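You operate a simulated robot arm through the tools that you are given. There is no shell and no other tool. Be economical: measure what you need, move in short steps, check, and stop when the job is done.

Carry out the task below with a simulated robot arm. There is one attempt and no reset: what you move stays moved.

## Task
Blow the chips off the strip in the bay of press 1.
Fine: release the feed first, shut the air and grip the feed again after; keep the scrap drawer shut; leave the other controls in the bay alone.
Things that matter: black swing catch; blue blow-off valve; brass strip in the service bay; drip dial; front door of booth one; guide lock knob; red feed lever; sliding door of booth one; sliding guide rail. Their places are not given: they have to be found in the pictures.

It is judged by the outcome, as a careful person would: the job done as asked, and still so three seconds after it is handed in. It fails if anything else is knocked over, pushed out of place, dropped, spilled or broken.

## Robot
A 7-joint arm with a two-finger parallel gripper, fixed in place. Base frame: the origin is at the foot of the arm, x ahead of it, y to its left, z up. Units: m, rad, N and s.
With the tool pointing down near the work surface it reaches from about 0.18 to 0.68 m from the base axis. Its first joint turns from -1.152 to 1.152 rad. Payload 2.4 kg.
Tool frame: the origin (TCP) lies between the finger pads and is the grasp point; the fingertips stand 0.03 m ahead of it; z points along the fingers, y is the line along which they close. Largest opening 0.094 m; finger width 0.028, thickness 0.01; the body of the gripper, 0.05 by 0.096 m, starts 0.055 m behind the TCP.
Orientation is told as [roll, pitch, yaw] about the base's x, y, z axes, in that order, counted from this pose: with the fingers straight down and closing along the base's y, the tool's x points along the base's -x, its y along +y and its z along -z.

## Interface
- The arm moves only by the tool servo_tool. Its argument "rows" is a list of rows, each a list of 7 numbers: the finger opening in m, from 0 to 0.094, then the shift along the tool's x, y, z in m, then the turn, a rotation vector about the tool's x, y, z in rad. In form: [[gripper, x, y, z, ax, ay, az], ...]. A call has 1 to 20 rows; each row is the pose to reach, as a shift and turn from the pose commanded when the call began, along the tool's axes at that moment. A row lasts 0.2 s, in which the tool goes at most 0.05 m and 0.15 rad; a call with a longer step from one row to the next is refused whole, and so is a gripper value outside its range. Where a pose cannot be reached the arm comes as near as it can. A force on the tool above 40 N (or 10 N above the force at the start of the call, whichever is more), or a blocked arm, ends the call early, and 0.2 s more pass. Each finger travels about 0.153 m/s and halts on what it meets, pressing with about 43 N; the grip force reading is that of the motor and also rises with nothing between the fingers. The clock runs only during rows and for 0.2 s after the last one: add rows that repeat a pose to give the fingers time. It gives the time, the measured TCP pose, the force on the tool (base axes), the opening and the grip force at its end, in the units of the frame above (readings bear some noise), with the torque about the TCP (base axes, N m) and any sound that the robot's microphone picked up.
- Cameras (640 x 400 px; columns grow to the right, rows downward): "scene" is fixed at [0.0384, 0.4699, 1.4568]; the picture's right is [-0.75, -0.67, 0.00], its down [-0.30, 0.34, -0.89] and it looks along [0.59, -0.67, -0.45] (base axes); focal length 326 px, centre (320, 200). "wrist" rides on the gripper at [0.076, 0.014, -0.102] in the tool frame; the picture's right is [-0.18, 0.98, 0.00], its down [-0.75, -0.14, -0.64] and it looks along [-0.63, -0.12, 0.77] (tool axes); focal length 243 px, centre (320, 200).
- get_image(camera): a new picture of that camera. It takes no simulated time.
- pixel_to_xyz(camera, pixels): for up to 12 pixels [column, row] of the newest picture of that camera ("zoom" is the newest enlarged one), the place [x, y, z] in the base frame of the surface seen there, good to about 0.003 m. It takes no simulated time.
- inspect(camera, box): a new picture of the part [left, top, right, bottom] of that camera's present view, enlarged. It takes no simulated time.
- finish_job(): hands the job in; it is judged then, once.

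Keep the steps short. Do not move on a guess: measure, check each grasp and each placing, and mend mistakes. In all there are 80 turns and 46 pictures (those below and enlarged ones count). Leave the gripper open and the arm clear of the work at the hand-in unless told otherwise, and finish with a single line.

The tools are called after "Emit:" as name(argument=value, ...) on one line, values as JSON. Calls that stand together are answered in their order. servo_tool: Moves the arm, as the interface text tells. Its arguments: {"type":"object","properties":{"rows":{"type":"array"}},"required":["rows"]} The other tools are called the same way: get_image (camera) takes a picture; pixel_to_xyz (camera, pixels) gives the place of the surface under pixels of a picture; inspect (camera, box) takes an enlarged picture of a part of a camera's view; finish_job () hands the job in.

At the start:

```text
time: 0.0
tool_pos: [0.4348, -0.1505, 1.1127]
orientation: [-0.001, 0.0, 0.0]
force: [-0.2, -0.2, 0.4]
wrist_torque: [-0.01, 0.0, 0.01]
opening: 0.0941
gripper_force: 0.1
```

scene: 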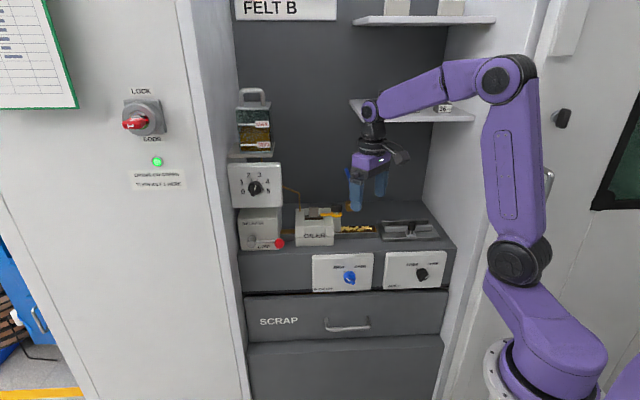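
wrist: 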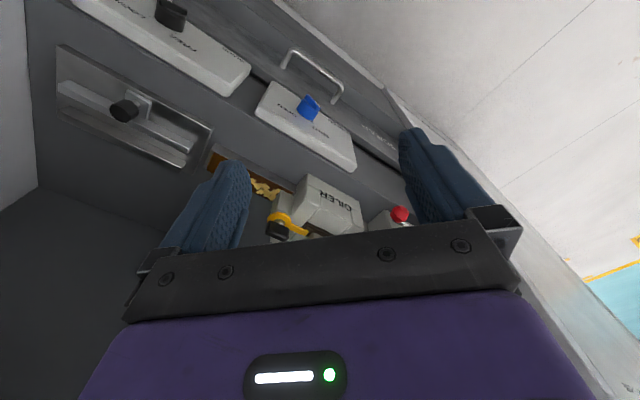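

I see a bay with a dial, red lever/knob, blue valve, black knob, a rail and a strip with chips. I'll enlarge these parts to read them.

Emit:
inspect(camera="scene", box=[225, 150, 345, 255])

Emit:
inspect(camera="scene", box=[290, 190, 460, 300])

Emit:
inspect(camera="wrist", box=[50, 0, 430, 240])

```text
3.81 times, centred on (285, 202) of scene
```

zoom: 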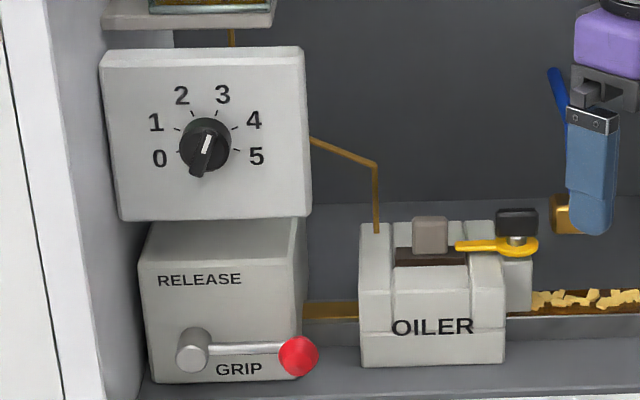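

```text
3.64 times, centred on (375, 245) of scene
```

zoom: 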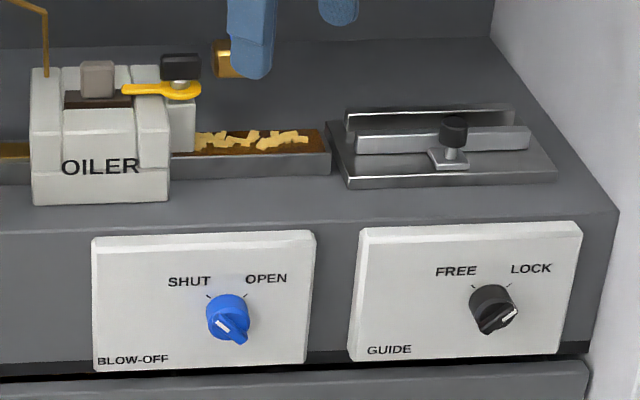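

```text
1.67 times, centred on (240, 120) of wrist
```

zoom: 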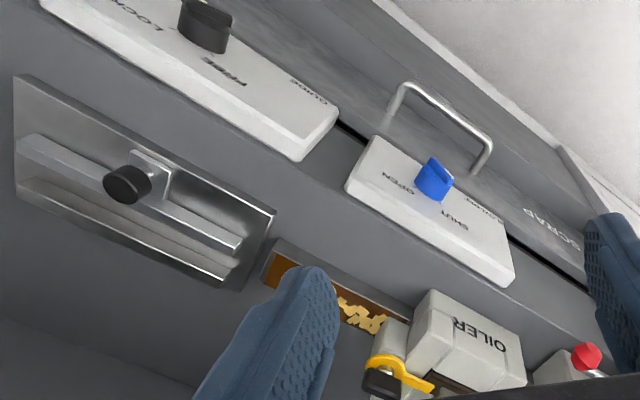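

I need the knobs' pointers in detail, and the sign and wall switch.

Emit:
inspect(camera="scene", box=[310, 250, 374, 294])

Emit:
inspect(camera="scene", box=[100, 80, 200, 200])

Emit:
inspect(camera="scene", box=[235, 200, 345, 252])

```text
9.09 times, centred on (342, 272) of scene
```

zoom: 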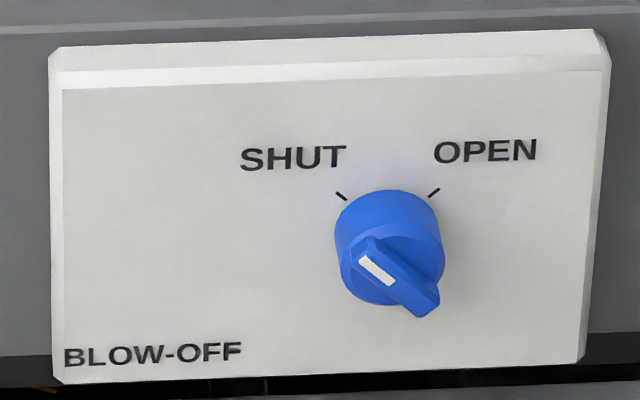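

```text
3.33 times, centred on (150, 140) of scene
```

zoom: 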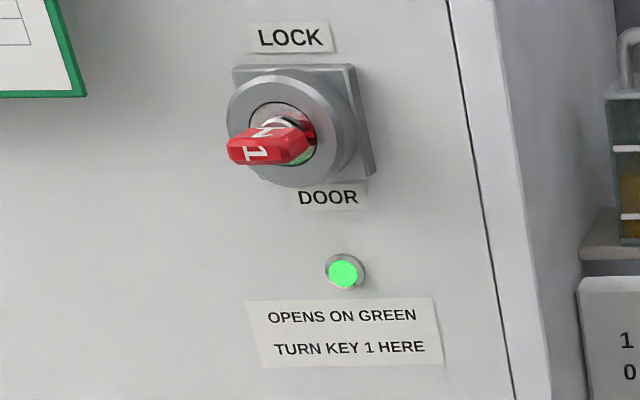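

```text
5.82 times, centred on (290, 226) of scene
```

zoom: 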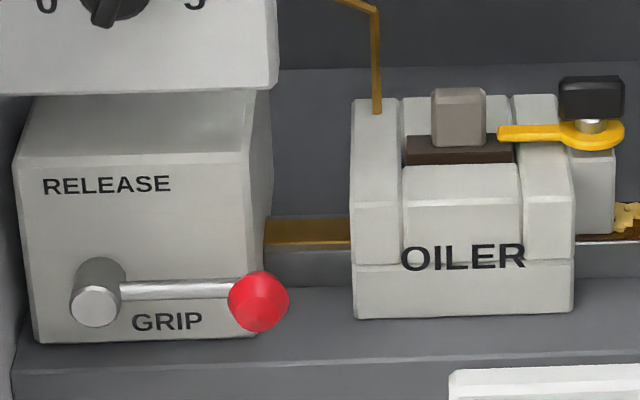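

The white index of the blue valve is at SHUT, feed lever at GRIP. Now I measure the places of these controls (pixels on scene picture).

Emit:
pixel_to_xyz(camera="scene", pixels=[[318, 260], [368, 258], [316, 288], [368, 286], [348, 279], [351, 271], [280, 243], [252, 242], [245, 220], [273, 218], [340, 229], [370, 233]])

Emit:
pixel_to_xyz(camera="wrist", pixels=[[307, 108], [300, 90], [265, 105], [345, 150], [400, 214], [260, 187], [295, 55], [340, 90], [122, 110], [335, 190], [288, 222]])

```text
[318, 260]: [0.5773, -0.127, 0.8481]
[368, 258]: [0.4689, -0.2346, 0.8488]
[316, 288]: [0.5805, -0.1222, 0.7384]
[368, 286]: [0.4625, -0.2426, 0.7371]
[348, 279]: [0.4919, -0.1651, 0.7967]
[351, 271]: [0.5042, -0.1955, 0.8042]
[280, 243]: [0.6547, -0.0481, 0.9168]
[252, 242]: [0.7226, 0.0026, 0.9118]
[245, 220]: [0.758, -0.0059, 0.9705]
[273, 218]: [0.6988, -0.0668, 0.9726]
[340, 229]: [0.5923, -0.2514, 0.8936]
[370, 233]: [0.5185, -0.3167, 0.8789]
```

```text
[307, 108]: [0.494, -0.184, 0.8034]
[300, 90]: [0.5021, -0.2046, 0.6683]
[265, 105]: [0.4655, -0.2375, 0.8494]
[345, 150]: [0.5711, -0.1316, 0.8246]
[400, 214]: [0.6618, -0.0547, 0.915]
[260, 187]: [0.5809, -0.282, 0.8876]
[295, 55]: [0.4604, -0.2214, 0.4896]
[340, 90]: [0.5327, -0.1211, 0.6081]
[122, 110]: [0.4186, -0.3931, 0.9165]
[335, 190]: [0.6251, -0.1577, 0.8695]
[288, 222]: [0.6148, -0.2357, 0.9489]
```

Panel faces along f=(0.707,-0.707,0). I first tip the tool in place from pointing down to pointing at the panels (12 rows about tool axis (0.707,-0.707,0)), in free air.

Emit:
servo_tool(rows=[[0.094, 0, 0, 0, 0.0926, -0.0926, 0], [0.094, 0, 0, 0, 0.1851, -0.1851, 0], [0.094, 0, 0, 0, 0.2777, -0.2777, 0], [0.094, 0, 0, 0, 0.3702, -0.3702, 0], [0.094, 0, 0, 0, 0.4628, -0.4628, 0], [0.094, 0, 0, 0, 0.5554, -0.5554, 0], [0.094, 0, 0, 0, 0.6479, -0.6479, 0], [0.094, 0, 0, 0, 0.7405, -0.7405, 0], [0.094, 0, 0, 0, 0.833, -0.833, 0], [0.094, 0, 0, 0, 0.9256, -0.9256, 0], [0.094, 0, 0, 0, 1.0182, -1.0182, 0], [0.094, 0, 0, 0, 1.1107, -1.1107, 0]])

Emit:
get_image(camera="scene")

Emit:
get_image(camera="wrist")

```text
time: 2.6
tool_pos: [0.4345, -0.1508, 1.1125]
orientation: [-1.573, -0.787, 0.79]
force: [-0.2, 0.3, 0.3]
wrist_torque: [-0.03, -0.01, 0.0]
opening: 0.0942
gripper_force: 0.1
```

```text
37 pictures are left
```

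scene: 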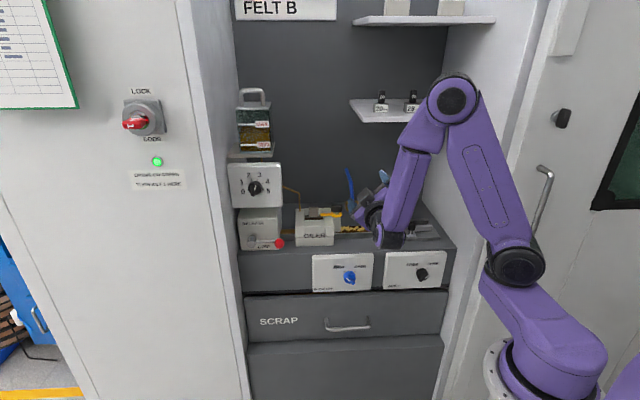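

```text
36 pictures are left
```

wrist: 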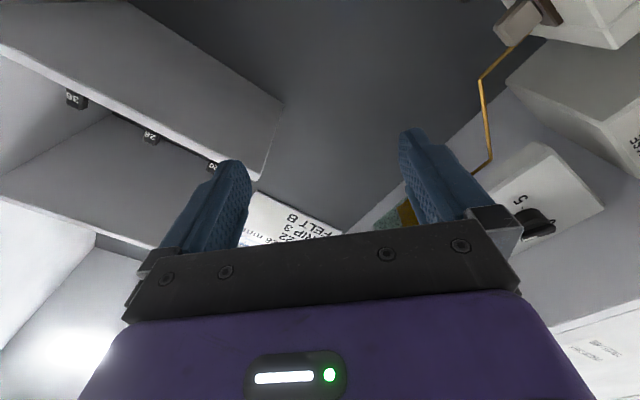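

The pose is reached cleanly. I measure the lever in more detail: ball (279.3,243.5), rod (266,241.5), hub (251.7,244), box face, dial box bottom edge.

Emit:
inspect(camera="scene", box=[230, 195, 300, 255])

Emit:
pixel_to_xyz(camera="scene", pixels=[[279.3, 243.5], [277.5, 243.5], [270, 241.5], [262, 241.5], [251.7, 244], [250, 230], [268, 232], [235, 203], [280, 205], [254, 188], [244, 247], [290, 250]])

```text
6.67 times, centred on (265, 225) of scene
```

zoom: 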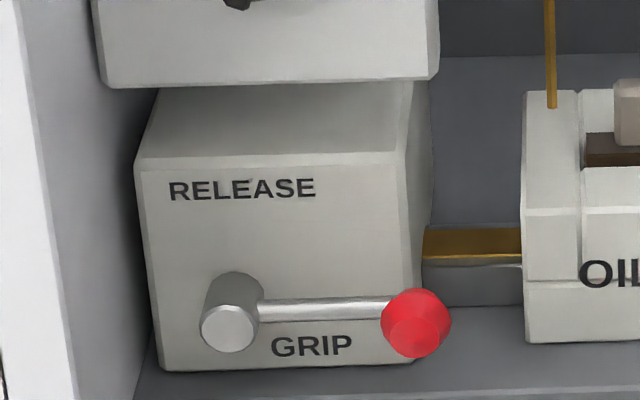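

```text
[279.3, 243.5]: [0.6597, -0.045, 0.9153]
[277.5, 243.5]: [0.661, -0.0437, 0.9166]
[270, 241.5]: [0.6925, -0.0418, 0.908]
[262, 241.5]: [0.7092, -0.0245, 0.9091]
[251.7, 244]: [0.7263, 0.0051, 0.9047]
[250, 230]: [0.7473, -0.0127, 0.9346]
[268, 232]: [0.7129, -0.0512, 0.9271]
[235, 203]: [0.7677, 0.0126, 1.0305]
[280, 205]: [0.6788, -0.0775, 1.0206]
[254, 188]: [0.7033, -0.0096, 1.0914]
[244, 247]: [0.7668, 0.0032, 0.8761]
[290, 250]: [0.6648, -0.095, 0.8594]
```

Now check the left bay wall clearance, since the gripper will be near it when the lever is upright.

Emit:
pixel_to_xyz(camera="scene", pixels=[[236, 240], [232, 220], [225, 200], [215, 200], [205, 200], [195, 200], [185, 200], [238, 260], [220, 260], [210, 150], [160, 200], [334, 330]])

```text
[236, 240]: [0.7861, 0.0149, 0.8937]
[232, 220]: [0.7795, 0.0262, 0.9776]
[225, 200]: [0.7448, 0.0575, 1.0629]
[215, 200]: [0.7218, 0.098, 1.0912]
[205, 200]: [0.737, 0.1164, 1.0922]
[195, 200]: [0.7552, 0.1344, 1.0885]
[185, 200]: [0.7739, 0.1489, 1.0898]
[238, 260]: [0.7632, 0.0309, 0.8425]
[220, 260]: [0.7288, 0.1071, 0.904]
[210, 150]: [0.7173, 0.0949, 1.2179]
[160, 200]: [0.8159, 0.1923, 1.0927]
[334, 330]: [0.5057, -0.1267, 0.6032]
```

Wall is at t≈0.567 along the panel, front post at depth s≈0.441, so little room on the left. I'll keep the fingers closed, closing axis vertical, and push the lever from below. First roll -45° and back off slightly.

Emit:
servo_tool(rows=[[0.07, 0, 0, -0.01, 0, 0, -0.131], [0.04, 0, 0, -0.02, 0, 0, -0.262], [0.02, 0, 0, -0.03, 0, 0, -0.393], [0.0, 0, 0, -0.04, 0, 0, -0.524], [0.0, 0, 0, -0.04, 0, 0, -0.655], [0.0, 0, 0, -0.04, 0, 0, -0.7854]])

```text
time: 4.0
tool_pos: [0.4074, -0.1209, 1.1127]
orientation: [-1.571, 0.003, 0.786]
force: [-0.5, -0.5, -0.1]
wrist_torque: [0.05, -0.01, 0.04]
opening: 0.0002
gripper_force: 33.5
```

Now I carry the tool to in front of the lever, still at depth s≈0.374 (tips 0.40), to t=0.468, z=0.877.

Emit:
servo_tool(rows=[[0, -0.0332, 0.0295, 0, 0, 0, 0], [0, -0.0664, 0.0589, 0, 0, 0, 0], [0, -0.0995, 0.0884, 0, 0, 0, 0], [0, -0.1327, 0.1179, 0, 0, 0, 0], [0, -0.1659, 0.1473, 0, 0, 0, 0], [0, -0.1991, 0.1768, 0, 0, 0, 0], [0, -0.2322, 0.2062, 0, 0, 0, 0], [0, -0.2654, 0.2357, 0, 0, 0, 0], [0, -0.2654, 0.2357, 0, 0, 0, 0]])

Emit:
get_image(camera="wrist")

Emit:
inspect(camera="scene", box=[220, 180, 380, 280])

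```text
time: 6.0
tool_pos: [0.5919, 0.0635, 0.8785]
orientation: [-1.57, -0.001, 0.785]
force: [0.2, 0.4, 0.6]
wrist_torque: [0.0, 0.0, -0.02]
opening: 0.0
gripper_force: 32.3
```

```text
34 pictures are left
```

wrist: 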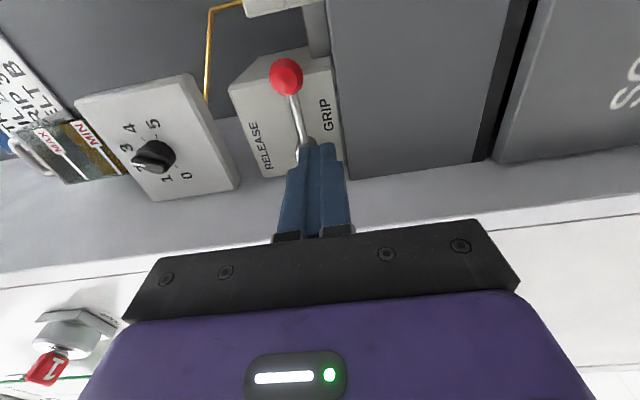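

```text
4.00 times, centred on (300, 230) of scene
```

zoom: 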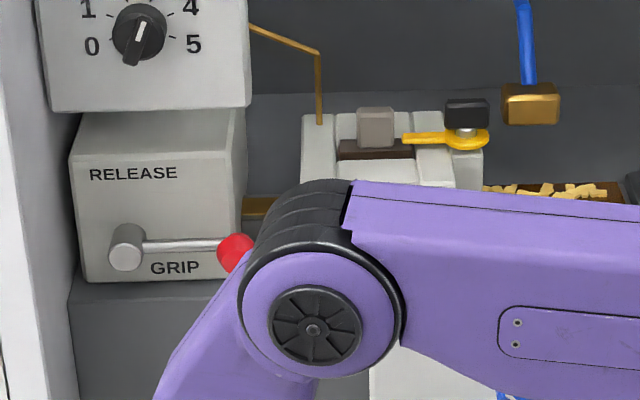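

I check the lever position from the wrist picture: ball (286,77), rod (293,100),(299,130), box face (262,140).

Emit:
pixel_to_xyz(camera="wrist", pixels=[[286, 77], [286, 62], [300, 77], [294, 103], [298, 122], [302, 140], [265, 150], [333, 150], [345, 120], [325, 80]])

```text
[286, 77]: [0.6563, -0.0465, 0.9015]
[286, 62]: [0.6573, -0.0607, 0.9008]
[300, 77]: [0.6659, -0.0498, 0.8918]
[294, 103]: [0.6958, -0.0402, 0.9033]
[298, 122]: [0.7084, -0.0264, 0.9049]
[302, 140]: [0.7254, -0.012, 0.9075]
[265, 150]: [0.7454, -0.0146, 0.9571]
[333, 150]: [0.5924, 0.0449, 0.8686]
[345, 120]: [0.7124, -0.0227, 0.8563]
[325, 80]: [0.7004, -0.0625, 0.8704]
```

Rod at z≈0.905, s≈0.52. I advance 0.122 m so the closed fingertips sit below the rod (tips s≈0.526, face at 0.54).

Emit:
servo_tool(rows=[[0, 0, 0, 0.04, 0, 0, 0], [0, 0, 0, 0.08, 0, 0, 0], [0, 0, 0, 0.11, 0, 0, 0], [0, 0, 0, 0.122, 0, 0, 0], [0, 0, 0, 0.122, 0, 0, 0]])

Emit:
get_image(camera="wrist")

```text
time: 7.2
tool_pos: [0.6803, -0.0226, 0.8777]
orientation: [-1.571, 0.0, 0.785]
force: [-0.3, 0.0, 1.0]
wrist_torque: [0.03, -0.02, -0.03]
opening: 0.0
gripper_force: 33.3
```

```text
32 pictures are left
```

wrist: 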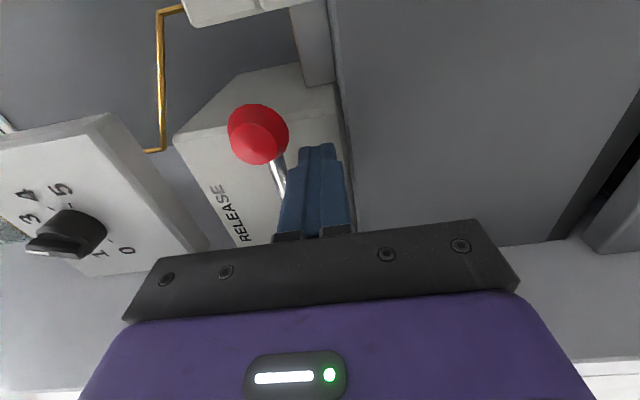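

Fingertips are under the rod near the red ball, clear. I push up along an arc about the hub (t=0.518, z=0.905), first to about 45°.

Emit:
servo_tool(rows=[[0, 0.001, -0.009, 0, 0, 0, 0], [0, 0.001, -0.0133, 0, 0, 0, 0], [0, 0.001, -0.0185, 0, 0, 0, 0], [0, 0.0007, -0.0238, 0, 0, 0, 0], [0, -0.0005, -0.029, 0, 0, 0, 0], [0, -0.0023, -0.0338, 0, 0, 0, 0], [0, -0.005, -0.0385, 0, 0, 0, 0], [0, -0.0078, -0.0428, 0, 0, 0, 0], [0, -0.0078, -0.0428, 0, 0, 0, 0]])

Emit:
get_image(camera="wrist")

```text
time: 9.2
tool_pos: [0.6848, -0.016, 0.92]
orientation: [-1.572, 0.001, 0.785]
force: [-1.7, -3.8, -2.3]
wrist_torque: [0.06, 0.05, -0.11]
opening: 0.0
gripper_force: 32.8
```

```text
31 pictures are left
```

wrist: 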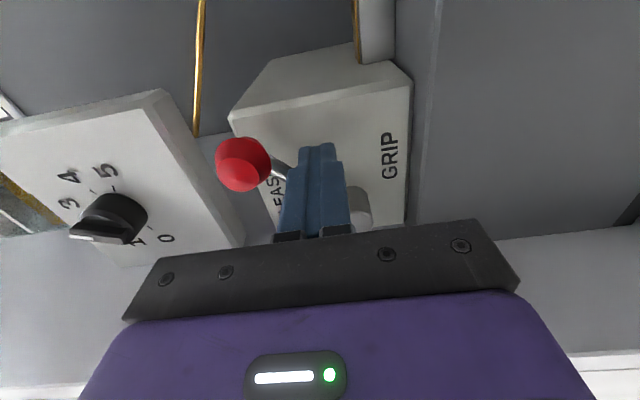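

The lever has risen to ~45° with light force. I continue along the arc toward upright.

Emit:
servo_tool(rows=[[0, -0.0037, -0.0038, 0, 0, 0, 0], [0, -0.0076, -0.0071, 0, 0, 0, 0], [0, -0.0121, -0.0099, 0, 0, 0, 0], [0, -0.0168, -0.0121, 0, 0, 0, 0], [0, -0.0203, -0.0131, 0, 0, 0, 0], [0, -0.0237, -0.0139, 0, 0, 0, 0], [0, -0.0237, -0.0139, 0, 0, 0, 0]])

Emit:
get_image(camera="wrist")

Emit:
inspect(camera="scene", box=[220, 180, 380, 280])

```text
time: 10.3
tool_pos: [0.6941, -0.0077, 0.9303]
orientation: [-1.569, 0.004, 0.769]
force: [-2.1, -0.8, -1.0]
wrist_torque: [0.01, -0.01, -0.08]
opening: 0.0
gripper_force: 32.6
stopped in row 5: the force on the tool passed its limit at 45 N (the readings are from after the stop); the commanded pose is now the measured one
```

```text
30 pictures are left
```

wrist: 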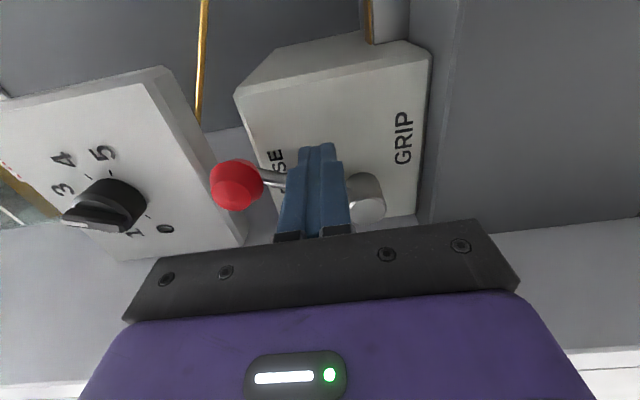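

```text
4.00 times, centred on (300, 230) of scene
```

zoom: 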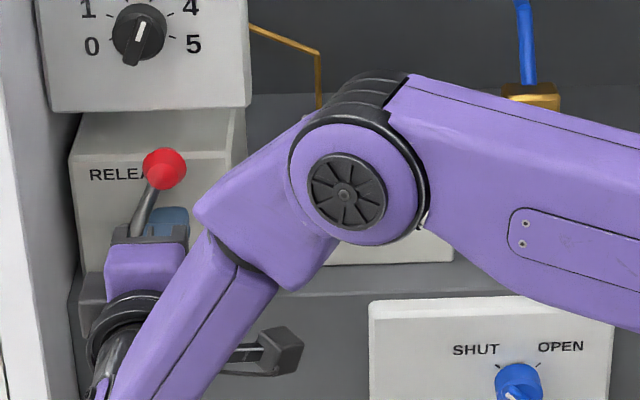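

The push met a firm stop at roughly 70°. I measure ball (zoom 164,168 and wrist 238,185) to get the lever angle.

Emit:
pixel_to_xyz(camera="zoom", pixels=[[164, 168], [156, 195], [148, 212]])

Emit:
pixel_to_xyz(camera="wrist", pixels=[[233, 188], [262, 178], [275, 182], [367, 207]])

```text
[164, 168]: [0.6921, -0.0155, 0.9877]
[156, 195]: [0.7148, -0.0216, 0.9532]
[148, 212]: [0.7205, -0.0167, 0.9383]
```

```text
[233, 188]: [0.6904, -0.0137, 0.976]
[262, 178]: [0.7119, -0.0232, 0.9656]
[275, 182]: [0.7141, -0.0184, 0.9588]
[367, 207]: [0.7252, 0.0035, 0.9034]
```

Lever stands at ~64–66°, apparently the end stop. I test gently once more with millimetre steps to see whether it is a real stop.

Emit:
servo_tool(rows=[[0, -0.001, -0.0004, 0, 0, 0, 0], [0, -0.002, -0.0008, 0, 0, 0, 0], [0, -0.003, -0.0012, 0, 0, 0, 0], [0, -0.004, -0.0016, 0, 0, 0, 0], [0, -0.004, -0.0016, 0, 0, 0, 0]])

```text
time: 11.5
tool_pos: [0.6954, -0.0084, 0.9308]
orientation: [-1.563, 0.005, 0.759]
force: [-26.1, -12.3, -6.5]
wrist_torque: [0.18, -0.02, -0.59]
opening: 0.0
gripper_force: 33.0
```

It's a solid stop (29 N, no travel), so the lever is at RELEASE. I ease off to the right, then retract straight back, and look.

Emit:
servo_tool(rows=[[0, 0.01, 0.002, 0, 0, -0.016, 0], [0, 0.025, 0.005, 0, 0, -0.016, 0], [0, 0.025, 0.005, -0.04, 0, -0.016, 0], [0, 0.025, 0.005, -0.08, 0, -0.016, 0], [0, 0.025, 0.005, -0.12, 0, -0.016, 0], [0, 0.025, 0.005, -0.12, 0, -0.016, 0]])

Emit:
inspect(camera="scene", box=[220, 180, 380, 280])

```text
time: 12.9
tool_pos: [0.5975, 0.0647, 0.9266]
orientation: [-1.57, 0.005, 0.783]
force: [0.4, 0.4, -0.4]
wrist_torque: [0.01, 0.01, -0.01]
opening: 0.0
gripper_force: 33.3
```

```text
4.00 times, centred on (300, 230) of scene
```

zoom: 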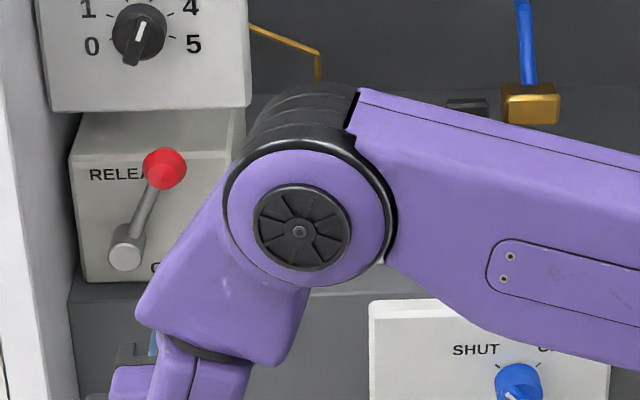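

Lever stays at RELEASE. Next I move over to the valve (t≈0.225, z≈0.80, s≈0.36), rolling +45° so the fingers close across the valve bar, opening the fingers.

Emit:
servo_tool(rows=[[0.01, 0.0304, 0.0159, -0.004, 0, 0, 0.098], [0.02, 0.0608, 0.0318, -0.008, 0, 0, 0.196], [0.03, 0.0911, 0.0476, -0.012, 0, 0, 0.294], [0.04, 0.1215, 0.0635, -0.017, 0, 0, 0.393], [0.05, 0.1519, 0.0794, -0.017, 0, 0, 0.491], [0.05, 0.1823, 0.0953, -0.017, 0, 0, 0.589], [0.05, 0.2126, 0.1111, -0.017, 0, 0, 0.687], [0.05, 0.243, 0.127, -0.017, 0, 0, 0.785], [0.05, 0.243, 0.127, -0.017, 0, 0, 0.785]])

Emit:
get_image(camera="scene")

Emit:
get_image(camera="wrist")

```text
time: 14.9
tool_pos: [0.4137, -0.0966, 0.8018]
orientation: [-1.569, -0.781, 0.785]
force: [0.3, 0.2, 0.0]
wrist_torque: [0.04, 0.02, 0.01]
opening: 0.05
gripper_force: 0.0
```

```text
27 pictures are left
```

scene: 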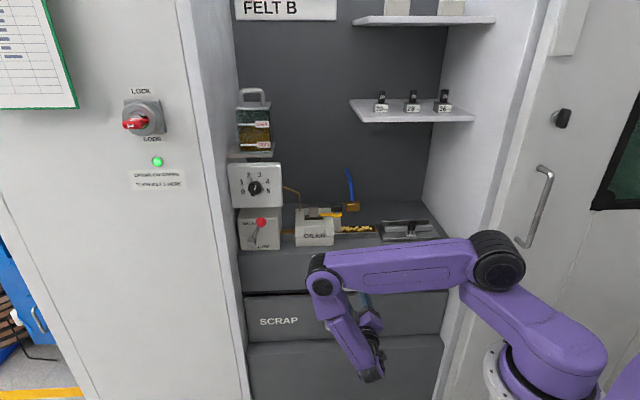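

```text
26 pictures are left
```

wrist: 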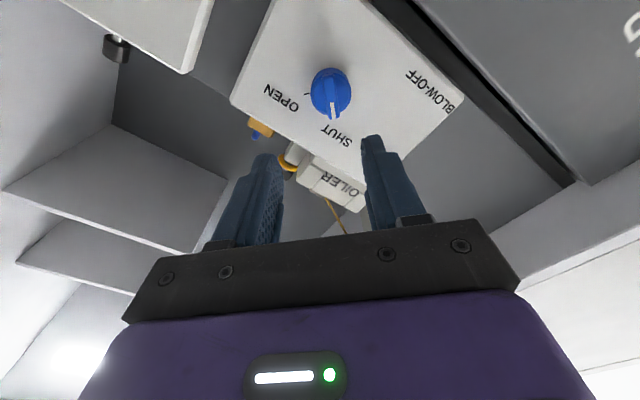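

Knob visible at wrist (331,93), white mark at (333,112) pointing to SHUT. I measure the bar and panel.

Emit:
inspect(camera="wrist", box=[280, 55, 380, 130])

Emit:
pixel_to_xyz(camera="wrist", pixels=[[331, 88], [333, 110], [329, 76], [331, 100], [318, 92], [345, 92], [300, 70], [370, 110], [334, 117]])

```text
5.33 times, centred on (330, 92) of wrist
```

zoom: 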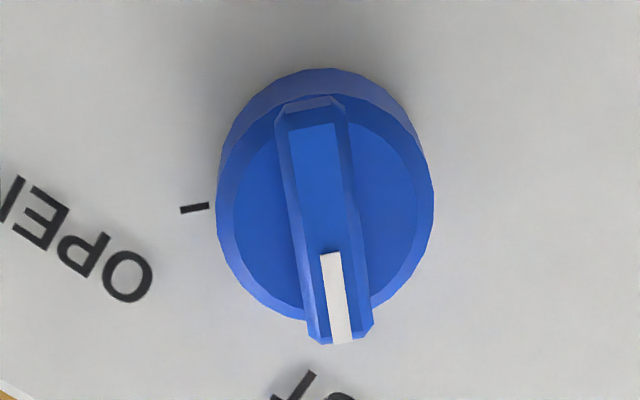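

```text
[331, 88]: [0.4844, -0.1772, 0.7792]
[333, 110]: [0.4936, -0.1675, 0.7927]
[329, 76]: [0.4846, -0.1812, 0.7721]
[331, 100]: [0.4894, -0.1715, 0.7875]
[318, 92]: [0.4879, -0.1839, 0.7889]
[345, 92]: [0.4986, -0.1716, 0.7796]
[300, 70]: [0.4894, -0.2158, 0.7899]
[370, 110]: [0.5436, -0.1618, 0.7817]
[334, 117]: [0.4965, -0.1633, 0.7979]
```

Knob axis ≈ t 0.2235, z 0.785; bar front s≈0.4675, disc s≈0.475, panel 0.4985. I line up and stop with tips at s≈0.45 to check.

Emit:
servo_tool(rows=[[0.05, 0.0124, 0.0114, 0.02, 0, 0, 0], [0.05, 0.0124, 0.0114, 0.045, 0, 0, 0], [0.05, 0.0124, 0.0114, 0.06, 0, 0, 0], [0.05, 0.0124, 0.0114, 0.06, 0, 0, 0]])

Emit:
inspect(camera="wrist", box=[200, 60, 440, 210])

```text
time: 15.9
tool_pos: [0.4543, -0.139, 0.783]
orientation: [-1.569, -0.783, 0.787]
force: [-0.7, 0.3, 0.6]
wrist_torque: [-0.04, -0.02, -0.02]
opening: 0.0503
gripper_force: 0.2
```

```text
2.67 times, centred on (320, 135) of wrist
```

zoom: 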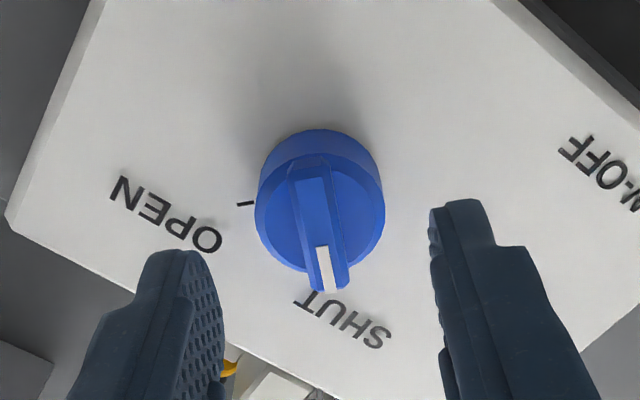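

Bar lies midway between the fingers. I advance 0.0235 m and close on the bar.

Emit:
servo_tool(rows=[[0.05, 0, 0, 0.012, 0, 0, 0], [0.05, 0, 0, 0.0235, 0, 0, 0], [0.03, 0, 0, 0.0235, 0, 0, 0], [0.015, 0, 0, 0.0235, 0, 0, 0], [0.005, 0, 0, 0.0235, 0, 0, 0], [0.003, 0, 0, 0.0235, 0, 0, 0], [0.003, 0, 0, 0.0235, 0, 0, 0]])

Emit:
inspect(camera="wrist", box=[200, 60, 440, 210])

```text
time: 17.5
tool_pos: [0.47, -0.1551, 0.7849]
orientation: [-1.567, -0.782, 0.783]
force: [3.3, -2.0, -2.8]
wrist_torque: [0.12, -0.15, 0.09]
opening: 0.0107
gripper_force: 44.9
```

```text
2.67 times, centred on (320, 135) of wrist
```

zoom: 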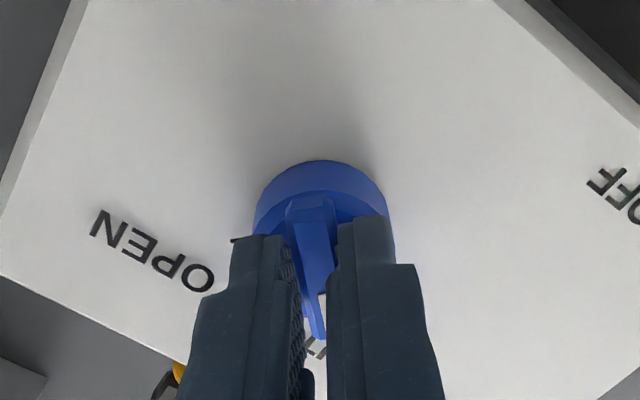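

Bar held (opening 10.7 mm, little force). I turn clockwise seen from the front (+az) to about 1.2 rad first and read the forces.

Emit:
servo_tool(rows=[[0.003, 0, 0, 0, 0, 0, 0.1], [0.003, 0, 0, 0, 0, 0, 0.2], [0.003, 0, 0, 0, 0, 0, 0.3], [0.003, 0, 0, 0, 0, 0, 0.4], [0.003, 0, 0, 0, 0, 0, 0.5], [0.003, 0, 0, 0, 0, 0, 0.6], [0.003, 0, 0, 0, 0, 0, 0.7], [0.003, 0, 0, 0, 0, 0, 0.8], [0.003, 0, 0, 0, 0, 0, 0.9], [0.003, 0, 0, 0, 0, 0, 1.0], [0.003, 0, 0, 0, 0, 0, 1.1], [0.003, 0, 0, 0, 0, 0, 1.2]])

Emit:
get_image(camera="wrist")

```text
time: 19.0
tool_pos: [0.4724, -0.1556, 0.7828]
orientation: [-1.606, -1.384, 0.807]
force: [-9.8, 5.3, 4.9]
wrist_torque: [-0.3, -0.31, 0.08]
opening: 0.0108
gripper_force: 44.4
out of reach, approached as far as the arm can: row 7
stopped in row 7: the force on the tool passed its limit at 50 N (the readings are from after the stop); the commanded pose is now the measured one
```

```text
22 pictures are left
```

wrist: 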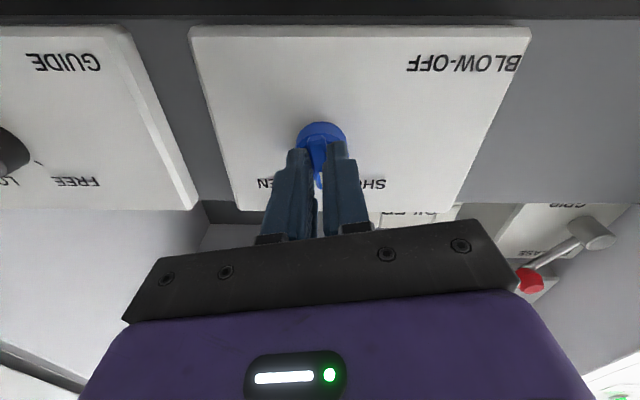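

Roll limit of the wrist reached at about +0.6 rad; the valve is part-turned. I open, back off, and will roll the other way by π to regrip the bar.

Emit:
servo_tool(rows=[[0.02, 0, 0, 0, 0, 0, 0], [0.05, 0, 0, 0, 0, 0, 0], [0.05, 0, 0, 0, 0, 0, 0], [0.05, 0, 0, -0.03, 0, 0, 0], [0.05, 0, 0, -0.06, 0, 0, 0], [0.05, 0, 0, -0.06, 0, 0, 0]])

Emit:
get_image(camera="wrist")

```text
time: 20.4
tool_pos: [0.4456, -0.1024, 0.7766]
orientation: [-1.597, -1.385, 0.796]
force: [-0.1, 0.0, 0.5]
wrist_torque: [0.02, -0.01, -0.02]
opening: 0.05
gripper_force: 0.2
out of reach, approached as far as the arm can: row 4, 5, 6
```

```text
21 pictures are left
```

wrist: 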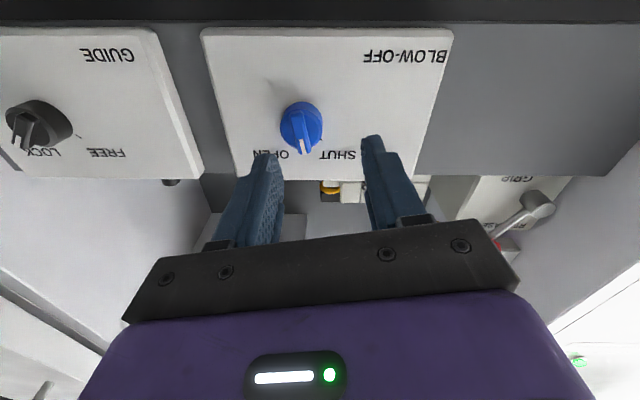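

I roll -2.9 rad in place (tips at s≈0.418, well off the knob) and look.

Emit:
servo_tool(rows=[[0.05, 0, 0, 0, 0, 0, -0.145], [0.05, 0, 0, 0, 0, 0, -0.29], [0.05, 0, 0, 0, 0, 0, -0.435], [0.05, 0, 0, 0, 0, 0, -0.58], [0.05, 0, 0, 0, 0, 0, -0.725], [0.05, 0, 0, 0, 0, 0, -0.87], [0.05, 0, 0, 0, 0, 0, -1.015], [0.05, 0, 0, 0, 0, 0, -1.16], [0.05, 0, 0, 0, 0, 0, -1.305], [0.05, 0, 0, 0, 0, 0, -1.45], [0.05, 0, 0, 0, 0, 0, -1.595], [0.05, 0, 0, 0, 0, 0, -1.74], [0.05, 0, 0, 0, 0, 0, -1.885], [0.05, 0, 0, 0, 0, 0, -2.03], [0.05, 0, 0, 0, 0, 0, -2.175], [0.05, 0, 0, 0, 0, 0, -2.32], [0.05, 0, 0, 0, 0, 0, -2.465], [0.05, 0, 0, 0, 0, 0, -2.61], [0.05, 0, 0, 0, 0, 0, -2.755], [0.05, 0, 0, 0, 0, 0, -2.9]])

Emit:
get_image(camera="wrist")

```text
time: 24.6
tool_pos: [0.447, -0.1024, 0.7794]
orientation: [-1.65, 1.515, 0.696]
force: [0.1, -0.1, -0.4]
wrist_torque: [0.02, 0.02, 0.03]
opening: 0.05
gripper_force: 0.1
```

```text
20 pictures are left
```

wrist: 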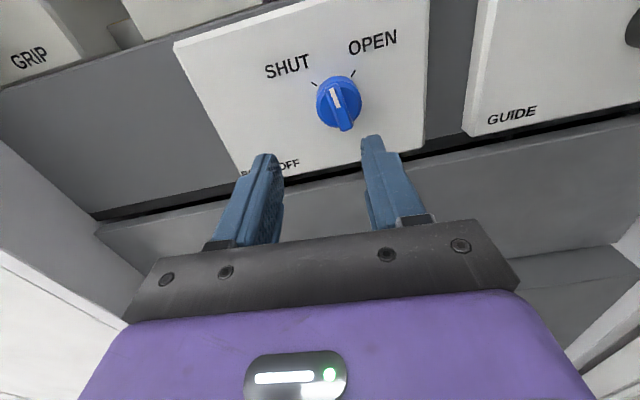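

Now the view is upright; bar is roughly between SHUT and OPEN. I measure it closely.

Emit:
inspect(camera="wrist", box=[290, 60, 390, 140])

Emit:
pixel_to_xyz(camera="wrist", pixels=[[333, 90], [336, 100], [340, 110], [344, 122], [322, 105], [354, 105], [300, 100], [390, 100]])

```text
5.00 times, centred on (340, 100) of wrist
```

zoom: 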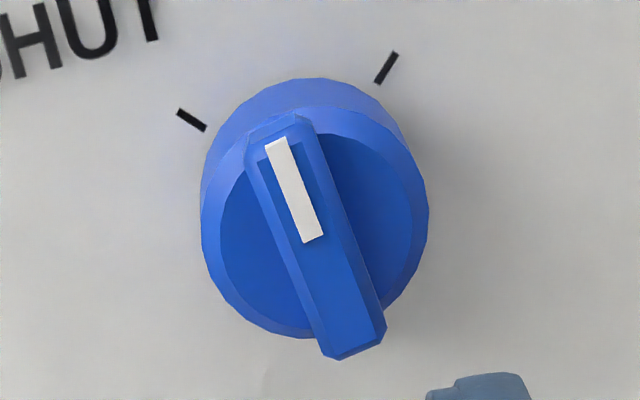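

```text
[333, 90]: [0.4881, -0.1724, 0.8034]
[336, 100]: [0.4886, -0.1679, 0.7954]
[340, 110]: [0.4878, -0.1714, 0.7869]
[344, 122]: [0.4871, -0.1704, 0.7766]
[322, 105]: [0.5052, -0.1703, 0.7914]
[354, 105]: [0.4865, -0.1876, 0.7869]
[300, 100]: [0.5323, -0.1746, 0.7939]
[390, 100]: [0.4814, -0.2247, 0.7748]
```

The bar is now vertical (t≈0.2235, z 0.772–0.803), halfway. I align (right 0.020, up 0.008, roll −0.05) and approach to tips s≈0.472, then grip.

Emit:
servo_tool(rows=[[0.05, 0.0087, 0.0198, 0, 0, 0, -0.05], [0.05, 0.0087, 0.0198, 0.015, 0, 0, -0.05], [0.05, 0.0087, 0.0198, 0.03, 0, 0, -0.05], [0.05, 0.0087, 0.0198, 0.03, 0, 0, -0.05]])

Emit:
inspect(camera="wrist", box=[200, 60, 440, 210])

```text
time: 25.6
tool_pos: [0.4524, -0.1376, 0.786]
orientation: [-2.091, 1.561, 0.254]
force: [-0.6, 0.1, -0.4]
wrist_torque: [0.01, 0.01, 0.03]
opening: 0.0499
gripper_force: 0.1
```

```text
2.67 times, centred on (320, 135) of wrist
```

zoom: 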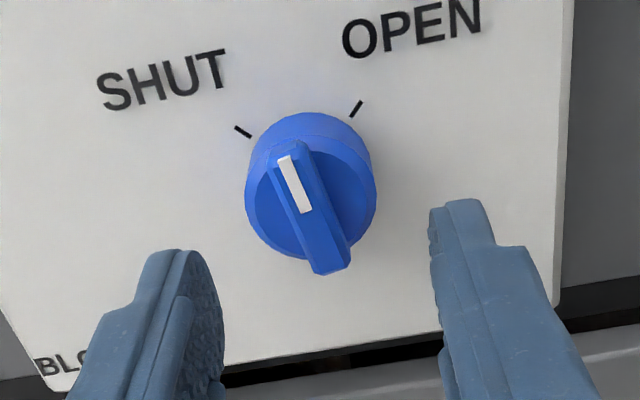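

The bar leans a bit counterclockwise from the tool; I roll −0.12 rad more, advance 0.025 and close.

Emit:
servo_tool(rows=[[0.05, 0, 0, 0.012, 0, 0, -0.12], [0.05, 0, 0, 0.025, 0, 0, -0.12], [0.03, 0, 0, 0.025, 0, 0, -0.12], [0.015, 0, 0, 0.025, 0, 0, -0.12], [0.005, 0, 0, 0.025, 0, 0, -0.12], [0.003, 0, 0, 0.025, 0, 0, -0.12], [0.003, 0, 0, 0.025, 0, 0, -0.12]])

Emit:
inspect(camera="wrist", box=[200, 60, 440, 210])

```text
time: 27.2
tool_pos: [0.4711, -0.154, 0.7856]
orientation: [1.613, 1.46, -2.322]
force: [17.4, 2.8, -1.7]
wrist_torque: [0.36, 0.41, 0.37]
opening: 0.0108
gripper_force: 44.5
```

```text
2.67 times, centred on (320, 135) of wrist
```

zoom: 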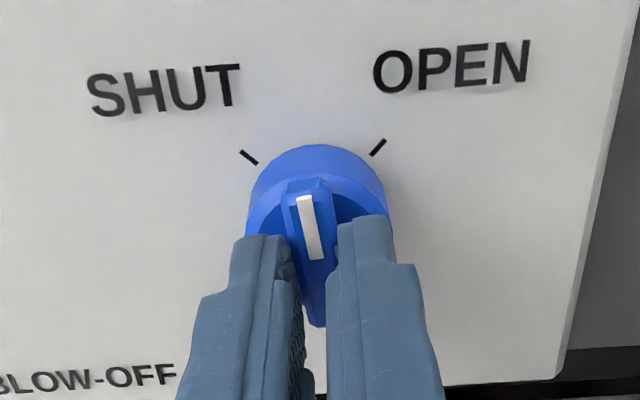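

Held; a side load of ~14 N, so I relieve 1 mm left and back while turning +az (clockwise) toward OPEN, small steps.

Emit:
servo_tool(rows=[[0.003, 0, -0.001, -0.001, 0, 0, 0.08], [0.003, 0, -0.001, -0.001, 0, 0, 0.16], [0.003, 0, -0.001, -0.001, 0, 0, 0.24], [0.003, 0, -0.001, -0.001, 0, 0, 0.32], [0.003, 0, -0.001, -0.001, 0, 0, 0.4], [0.003, 0, -0.001, -0.001, 0, 0, 0.48], [0.003, 0, -0.001, -0.001, 0, 0, 0.56], [0.003, 0, -0.001, -0.001, 0, 0, 0.64], [0.003, 0, -0.001, -0.001, 0, 0, 0.7], [0.003, 0, -0.001, -0.001, 0, 0, 0.75]])

Emit:
inspect(camera="wrist", box=[200, 60, 440, 210])

Emit:
inspect(camera="scene", box=[230, 180, 450, 300])

```text
time: 29.4
tool_pos: [0.4714, -0.1517, 0.7856]
orientation: [-1.576, 0.93, 0.776]
force: [29.9, 0.4, -2.2]
wrist_torque: [0.63, 0.66, 1.22]
opening: 0.011
gripper_force: 44.2
```

```text
2.67 times, centred on (320, 135) of wrist
```

zoom: 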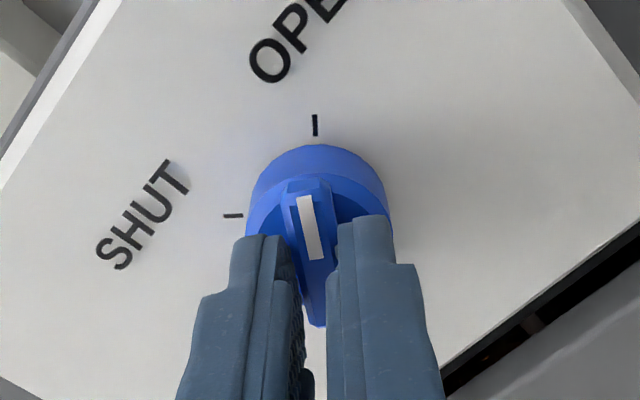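

```text
2.91 times, centred on (340, 240) of scene
```

zoom: 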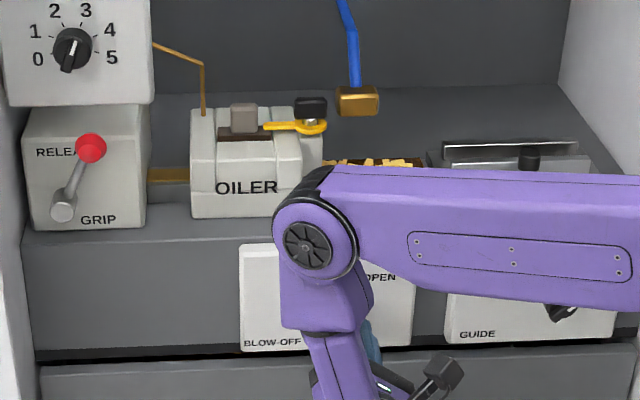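

Bar seems ~10° short of the OPEN tick and there's a load (left ~21 N, toward panel ~21 N). I relieve it: forward 2 mm and left 2 mm, then read.

Emit:
servo_tool(rows=[[0.003, -0.0006, -0.0008, 0.001, 0, 0, 0], [0.003, -0.0012, -0.0016, 0.002, 0, 0, 0], [0.003, -0.0012, -0.0016, 0.002, 0, 0, 0]])

```text
time: 30.2
tool_pos: [0.472, -0.1538, 0.7863]
orientation: [-1.575, 0.938, 0.771]
force: [-7.5, 23.3, 8.5]
wrist_torque: [0.45, 0.47, 1.03]
opening: 0.011
gripper_force: 44.9
```

Forward load flipped (-22 N), so back 1 mm; left 2 mm more; then turn +0.25 slowly.

Emit:
servo_tool(rows=[[0.003, -0.0006, -0.0008, -0.001, 0, 0, 0], [0.003, -0.0012, -0.0016, -0.001, 0, 0, 0.0], [0.003, -0.0012, -0.0016, -0.001, 0, 0, 0.05], [0.003, -0.0012, -0.0016, -0.001, 0, 0, 0.1], [0.003, -0.0012, -0.0016, -0.001, 0, 0, 0.15], [0.003, -0.0012, -0.0016, -0.001, 0, 0, 0.2], [0.003, -0.0012, -0.0016, -0.001, 0, 0, 0.25], [0.003, -0.0012, -0.0016, -0.001, 0, 0, 0.25]])

Emit:
inspect(camera="wrist", box=[200, 60, 440, 210])

```text
time: 32.0
tool_pos: [0.4728, -0.1527, 0.787]
orientation: [-1.577, 0.683, 0.766]
force: [-19.5, 12.6, -4.7]
wrist_torque: [-0.97, 1.08, -0.03]
opening: 0.0126
gripper_force: 44.7
```

```text
2.67 times, centred on (320, 135) of wrist
```

zoom: 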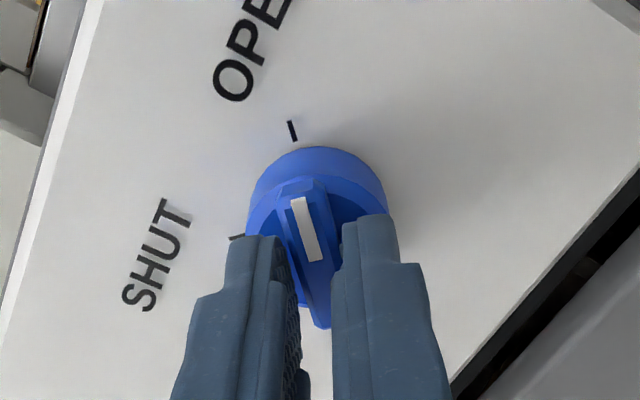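

The bar is now parallel to the OPEN tick and the torque (1.45 Nm) shows the end stop. I unroll slightly, open, back off and look at the chips.

Emit:
servo_tool(rows=[[0.012, 0, 0, 0, 0, 0, -0.04], [0.03, 0, 0, 0, 0, 0, -0.04], [0.05, 0, 0, 0, 0, 0, -0.04], [0.05, 0, 0, -0.02, 0, 0, -0.04], [0.05, 0, 0, -0.06, 0, 0, -0.04], [0.05, 0, 0, -0.06, 0, 0, -0.04]])

Emit:
inspect(camera="scene", box=[230, 180, 450, 300])

Emit:
inspect(camera="wrist", box=[200, 60, 440, 210])

```text
time: 33.4
tool_pos: [0.4327, -0.1087, 0.7869]
orientation: [-1.575, 0.723, 0.766]
force: [0.0, -0.2, 0.2]
wrist_torque: [0.01, -0.01, -0.03]
opening: 0.05
gripper_force: 0.0
```

```text
2.91 times, centred on (340, 240) of scene
```

zoom: 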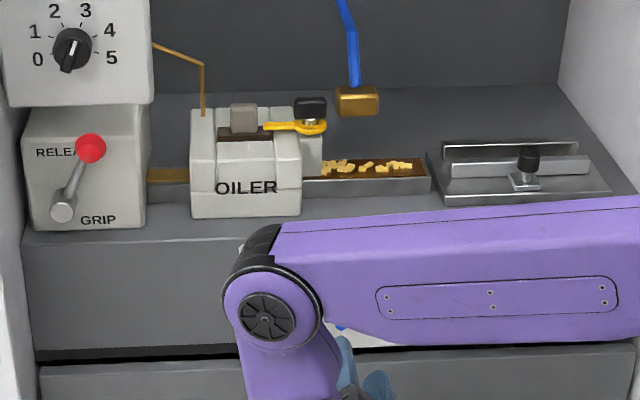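

```text
2.67 times, centred on (320, 135) of wrist
```

zoom: 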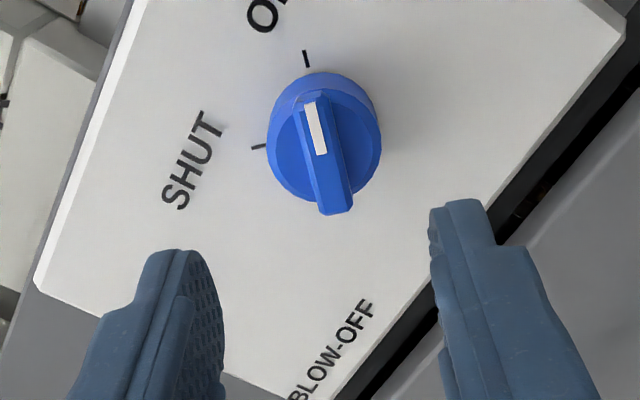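

The valve reads OPEN and the chips are thinning. I wait 4 s in place and look again.

Emit:
servo_tool(rows=[[0.05, 0, 0, 0, 0, 0, 0], [0.05, 0, 0, 0, 0, 0, 0], [0.05, 0, 0, 0, 0, 0, 0], [0.05, 0, 0, 0, 0, 0, 0], [0.05, 0, 0, 0, 0, 0, 0], [0.05, 0, 0, 0, 0, 0, 0], [0.05, 0, 0, 0, 0, 0, 0], [0.05, 0, 0, 0, 0, 0, 0], [0.05, 0, 0, 0, 0, 0, 0], [0.05, 0, 0, 0, 0, 0, 0], [0.05, 0, 0, 0, 0, 0, 0], [0.05, 0, 0, 0, 0, 0, 0], [0.05, 0, 0, 0, 0, 0, 0], [0.05, 0, 0, 0, 0, 0, 0], [0.05, 0, 0, 0, 0, 0, 0], [0.05, 0, 0, 0, 0, 0, 0], [0.05, 0, 0, 0, 0, 0, 0], [0.05, 0, 0, 0, 0, 0, 0], [0.05, 0, 0, 0, 0, 0, 0], [0.05, 0, 0, 0, 0, 0, 0]])

Emit:
inspect(camera="scene", box=[320, 210, 400, 260])

```text
time: 37.6
tool_pos: [0.433, -0.1087, 0.7852]
orientation: [-1.576, 0.723, 0.77]
force: [0.5, -0.5, -0.2]
wrist_torque: [0.01, 0.0, -0.02]
opening: 0.05
gripper_force: 0.0
```

```text
8.00 times, centred on (360, 235) of scene
```

zoom: 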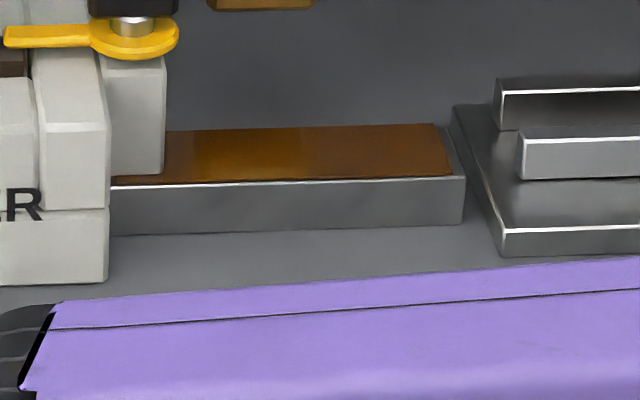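

The strip is clear of chips. Now shut the air: realign (right 5 mm), advance, grip the bar again.

Emit:
servo_tool(rows=[[0.05, 0.0041, 0.0026, 0.015, 0, 0, 0], [0.05, 0.0041, 0.0026, 0.035, 0, 0, 0], [0.05, 0.0041, 0.0026, 0.048, 0, 0, 0], [0.05, 0.0041, 0.0026, 0.0583, 0, 0, 0], [0.03, 0.0041, 0.0026, 0.0583, 0, 0, 0], [0.015, 0.0041, 0.0026, 0.0583, 0, 0, 0], [0.005, 0.0041, 0.0026, 0.0583, 0, 0, 0], [0.003, 0.0041, 0.0026, 0.0583, 0, 0, 0], [0.003, 0.0041, 0.0026, 0.0583, 0, 0, 0]])

Emit:
inspect(camera="wrist", box=[200, 60, 440, 210])

```text
time: 39.6
tool_pos: [0.47, -0.1539, 0.7889]
orientation: [-1.581, 0.723, 0.767]
force: [10.9, -1.8, 15.6]
wrist_torque: [-1.14, 0.68, 0.34]
opening: 0.0117
gripper_force: 44.9
```

```text
2.67 times, centred on (320, 135) of wrist
```

zoom: 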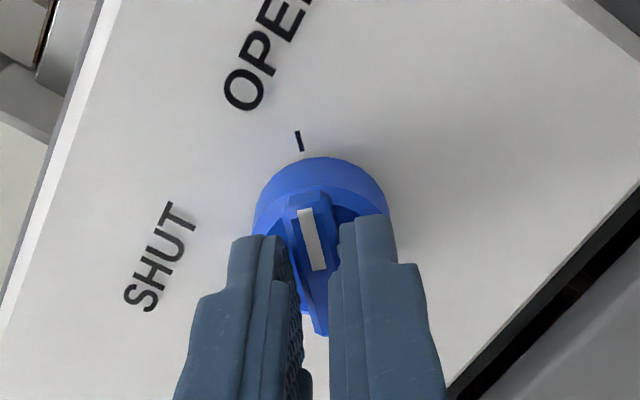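

Bar held. I turn counterclockwise (−az) 1.44 rad, with a 1 mm relief, and read forces.

Emit:
servo_tool(rows=[[0.003, 0.0005, -0.001, 0, 0, 0, -0.08], [0.003, 0.0005, -0.001, 0, 0, 0, -0.16], [0.003, 0.0005, -0.001, 0, 0, 0, -0.24], [0.003, 0.0005, -0.001, 0, 0, 0, -0.32], [0.003, 0.0005, -0.001, 0, 0, 0, -0.4], [0.003, 0.0005, -0.001, 0, 0, 0, -0.48], [0.003, 0.0005, -0.001, 0, 0, 0, -0.56], [0.003, 0.0005, -0.001, 0, 0, 0, -0.64], [0.003, 0.0005, -0.001, 0, 0, 0, -0.72], [0.003, 0.0005, -0.001, 0, 0, 0, -0.8], [0.003, 0.0005, -0.001, 0, 0, 0, -0.88], [0.003, 0.0005, -0.001, 0, 0, 0, -0.96], [0.003, 0.0005, -0.001, 0, 0, 0, -1.04], [0.003, 0.0005, -0.001, 0, 0, 0, -1.12], [0.003, 0.0005, -0.001, 0, 0, 0, -1.2], [0.003, 0.0005, -0.001, 0, 0, 0, -1.28], [0.003, 0.0005, -0.001, 0, 0, 0, -1.36], [0.003, 0.0005, -0.001, 0, 0, 0, -1.44]])

Emit:
inspect(camera="wrist", box=[200, 60, 440, 210])

```text
time: 43.4
tool_pos: [0.4709, -0.1518, 0.7886]
orientation: [1.585, 0.98, -2.347]
force: [21.6, 15.9, 9.5]
wrist_torque: [-0.42, -0.48, 1.07]
opening: 0.0112
gripper_force: 44.4
```

```text
2.67 times, centred on (320, 135) of wrist
```

zoom: 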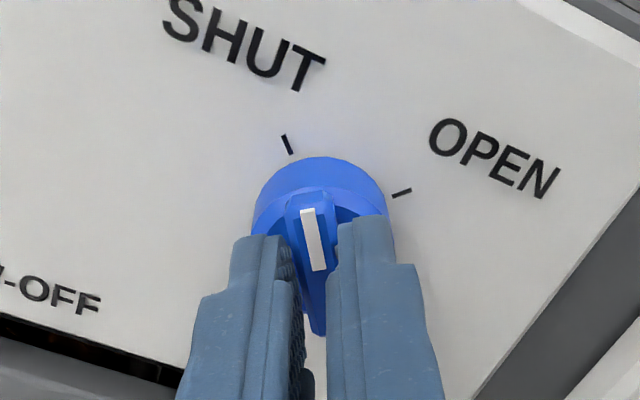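

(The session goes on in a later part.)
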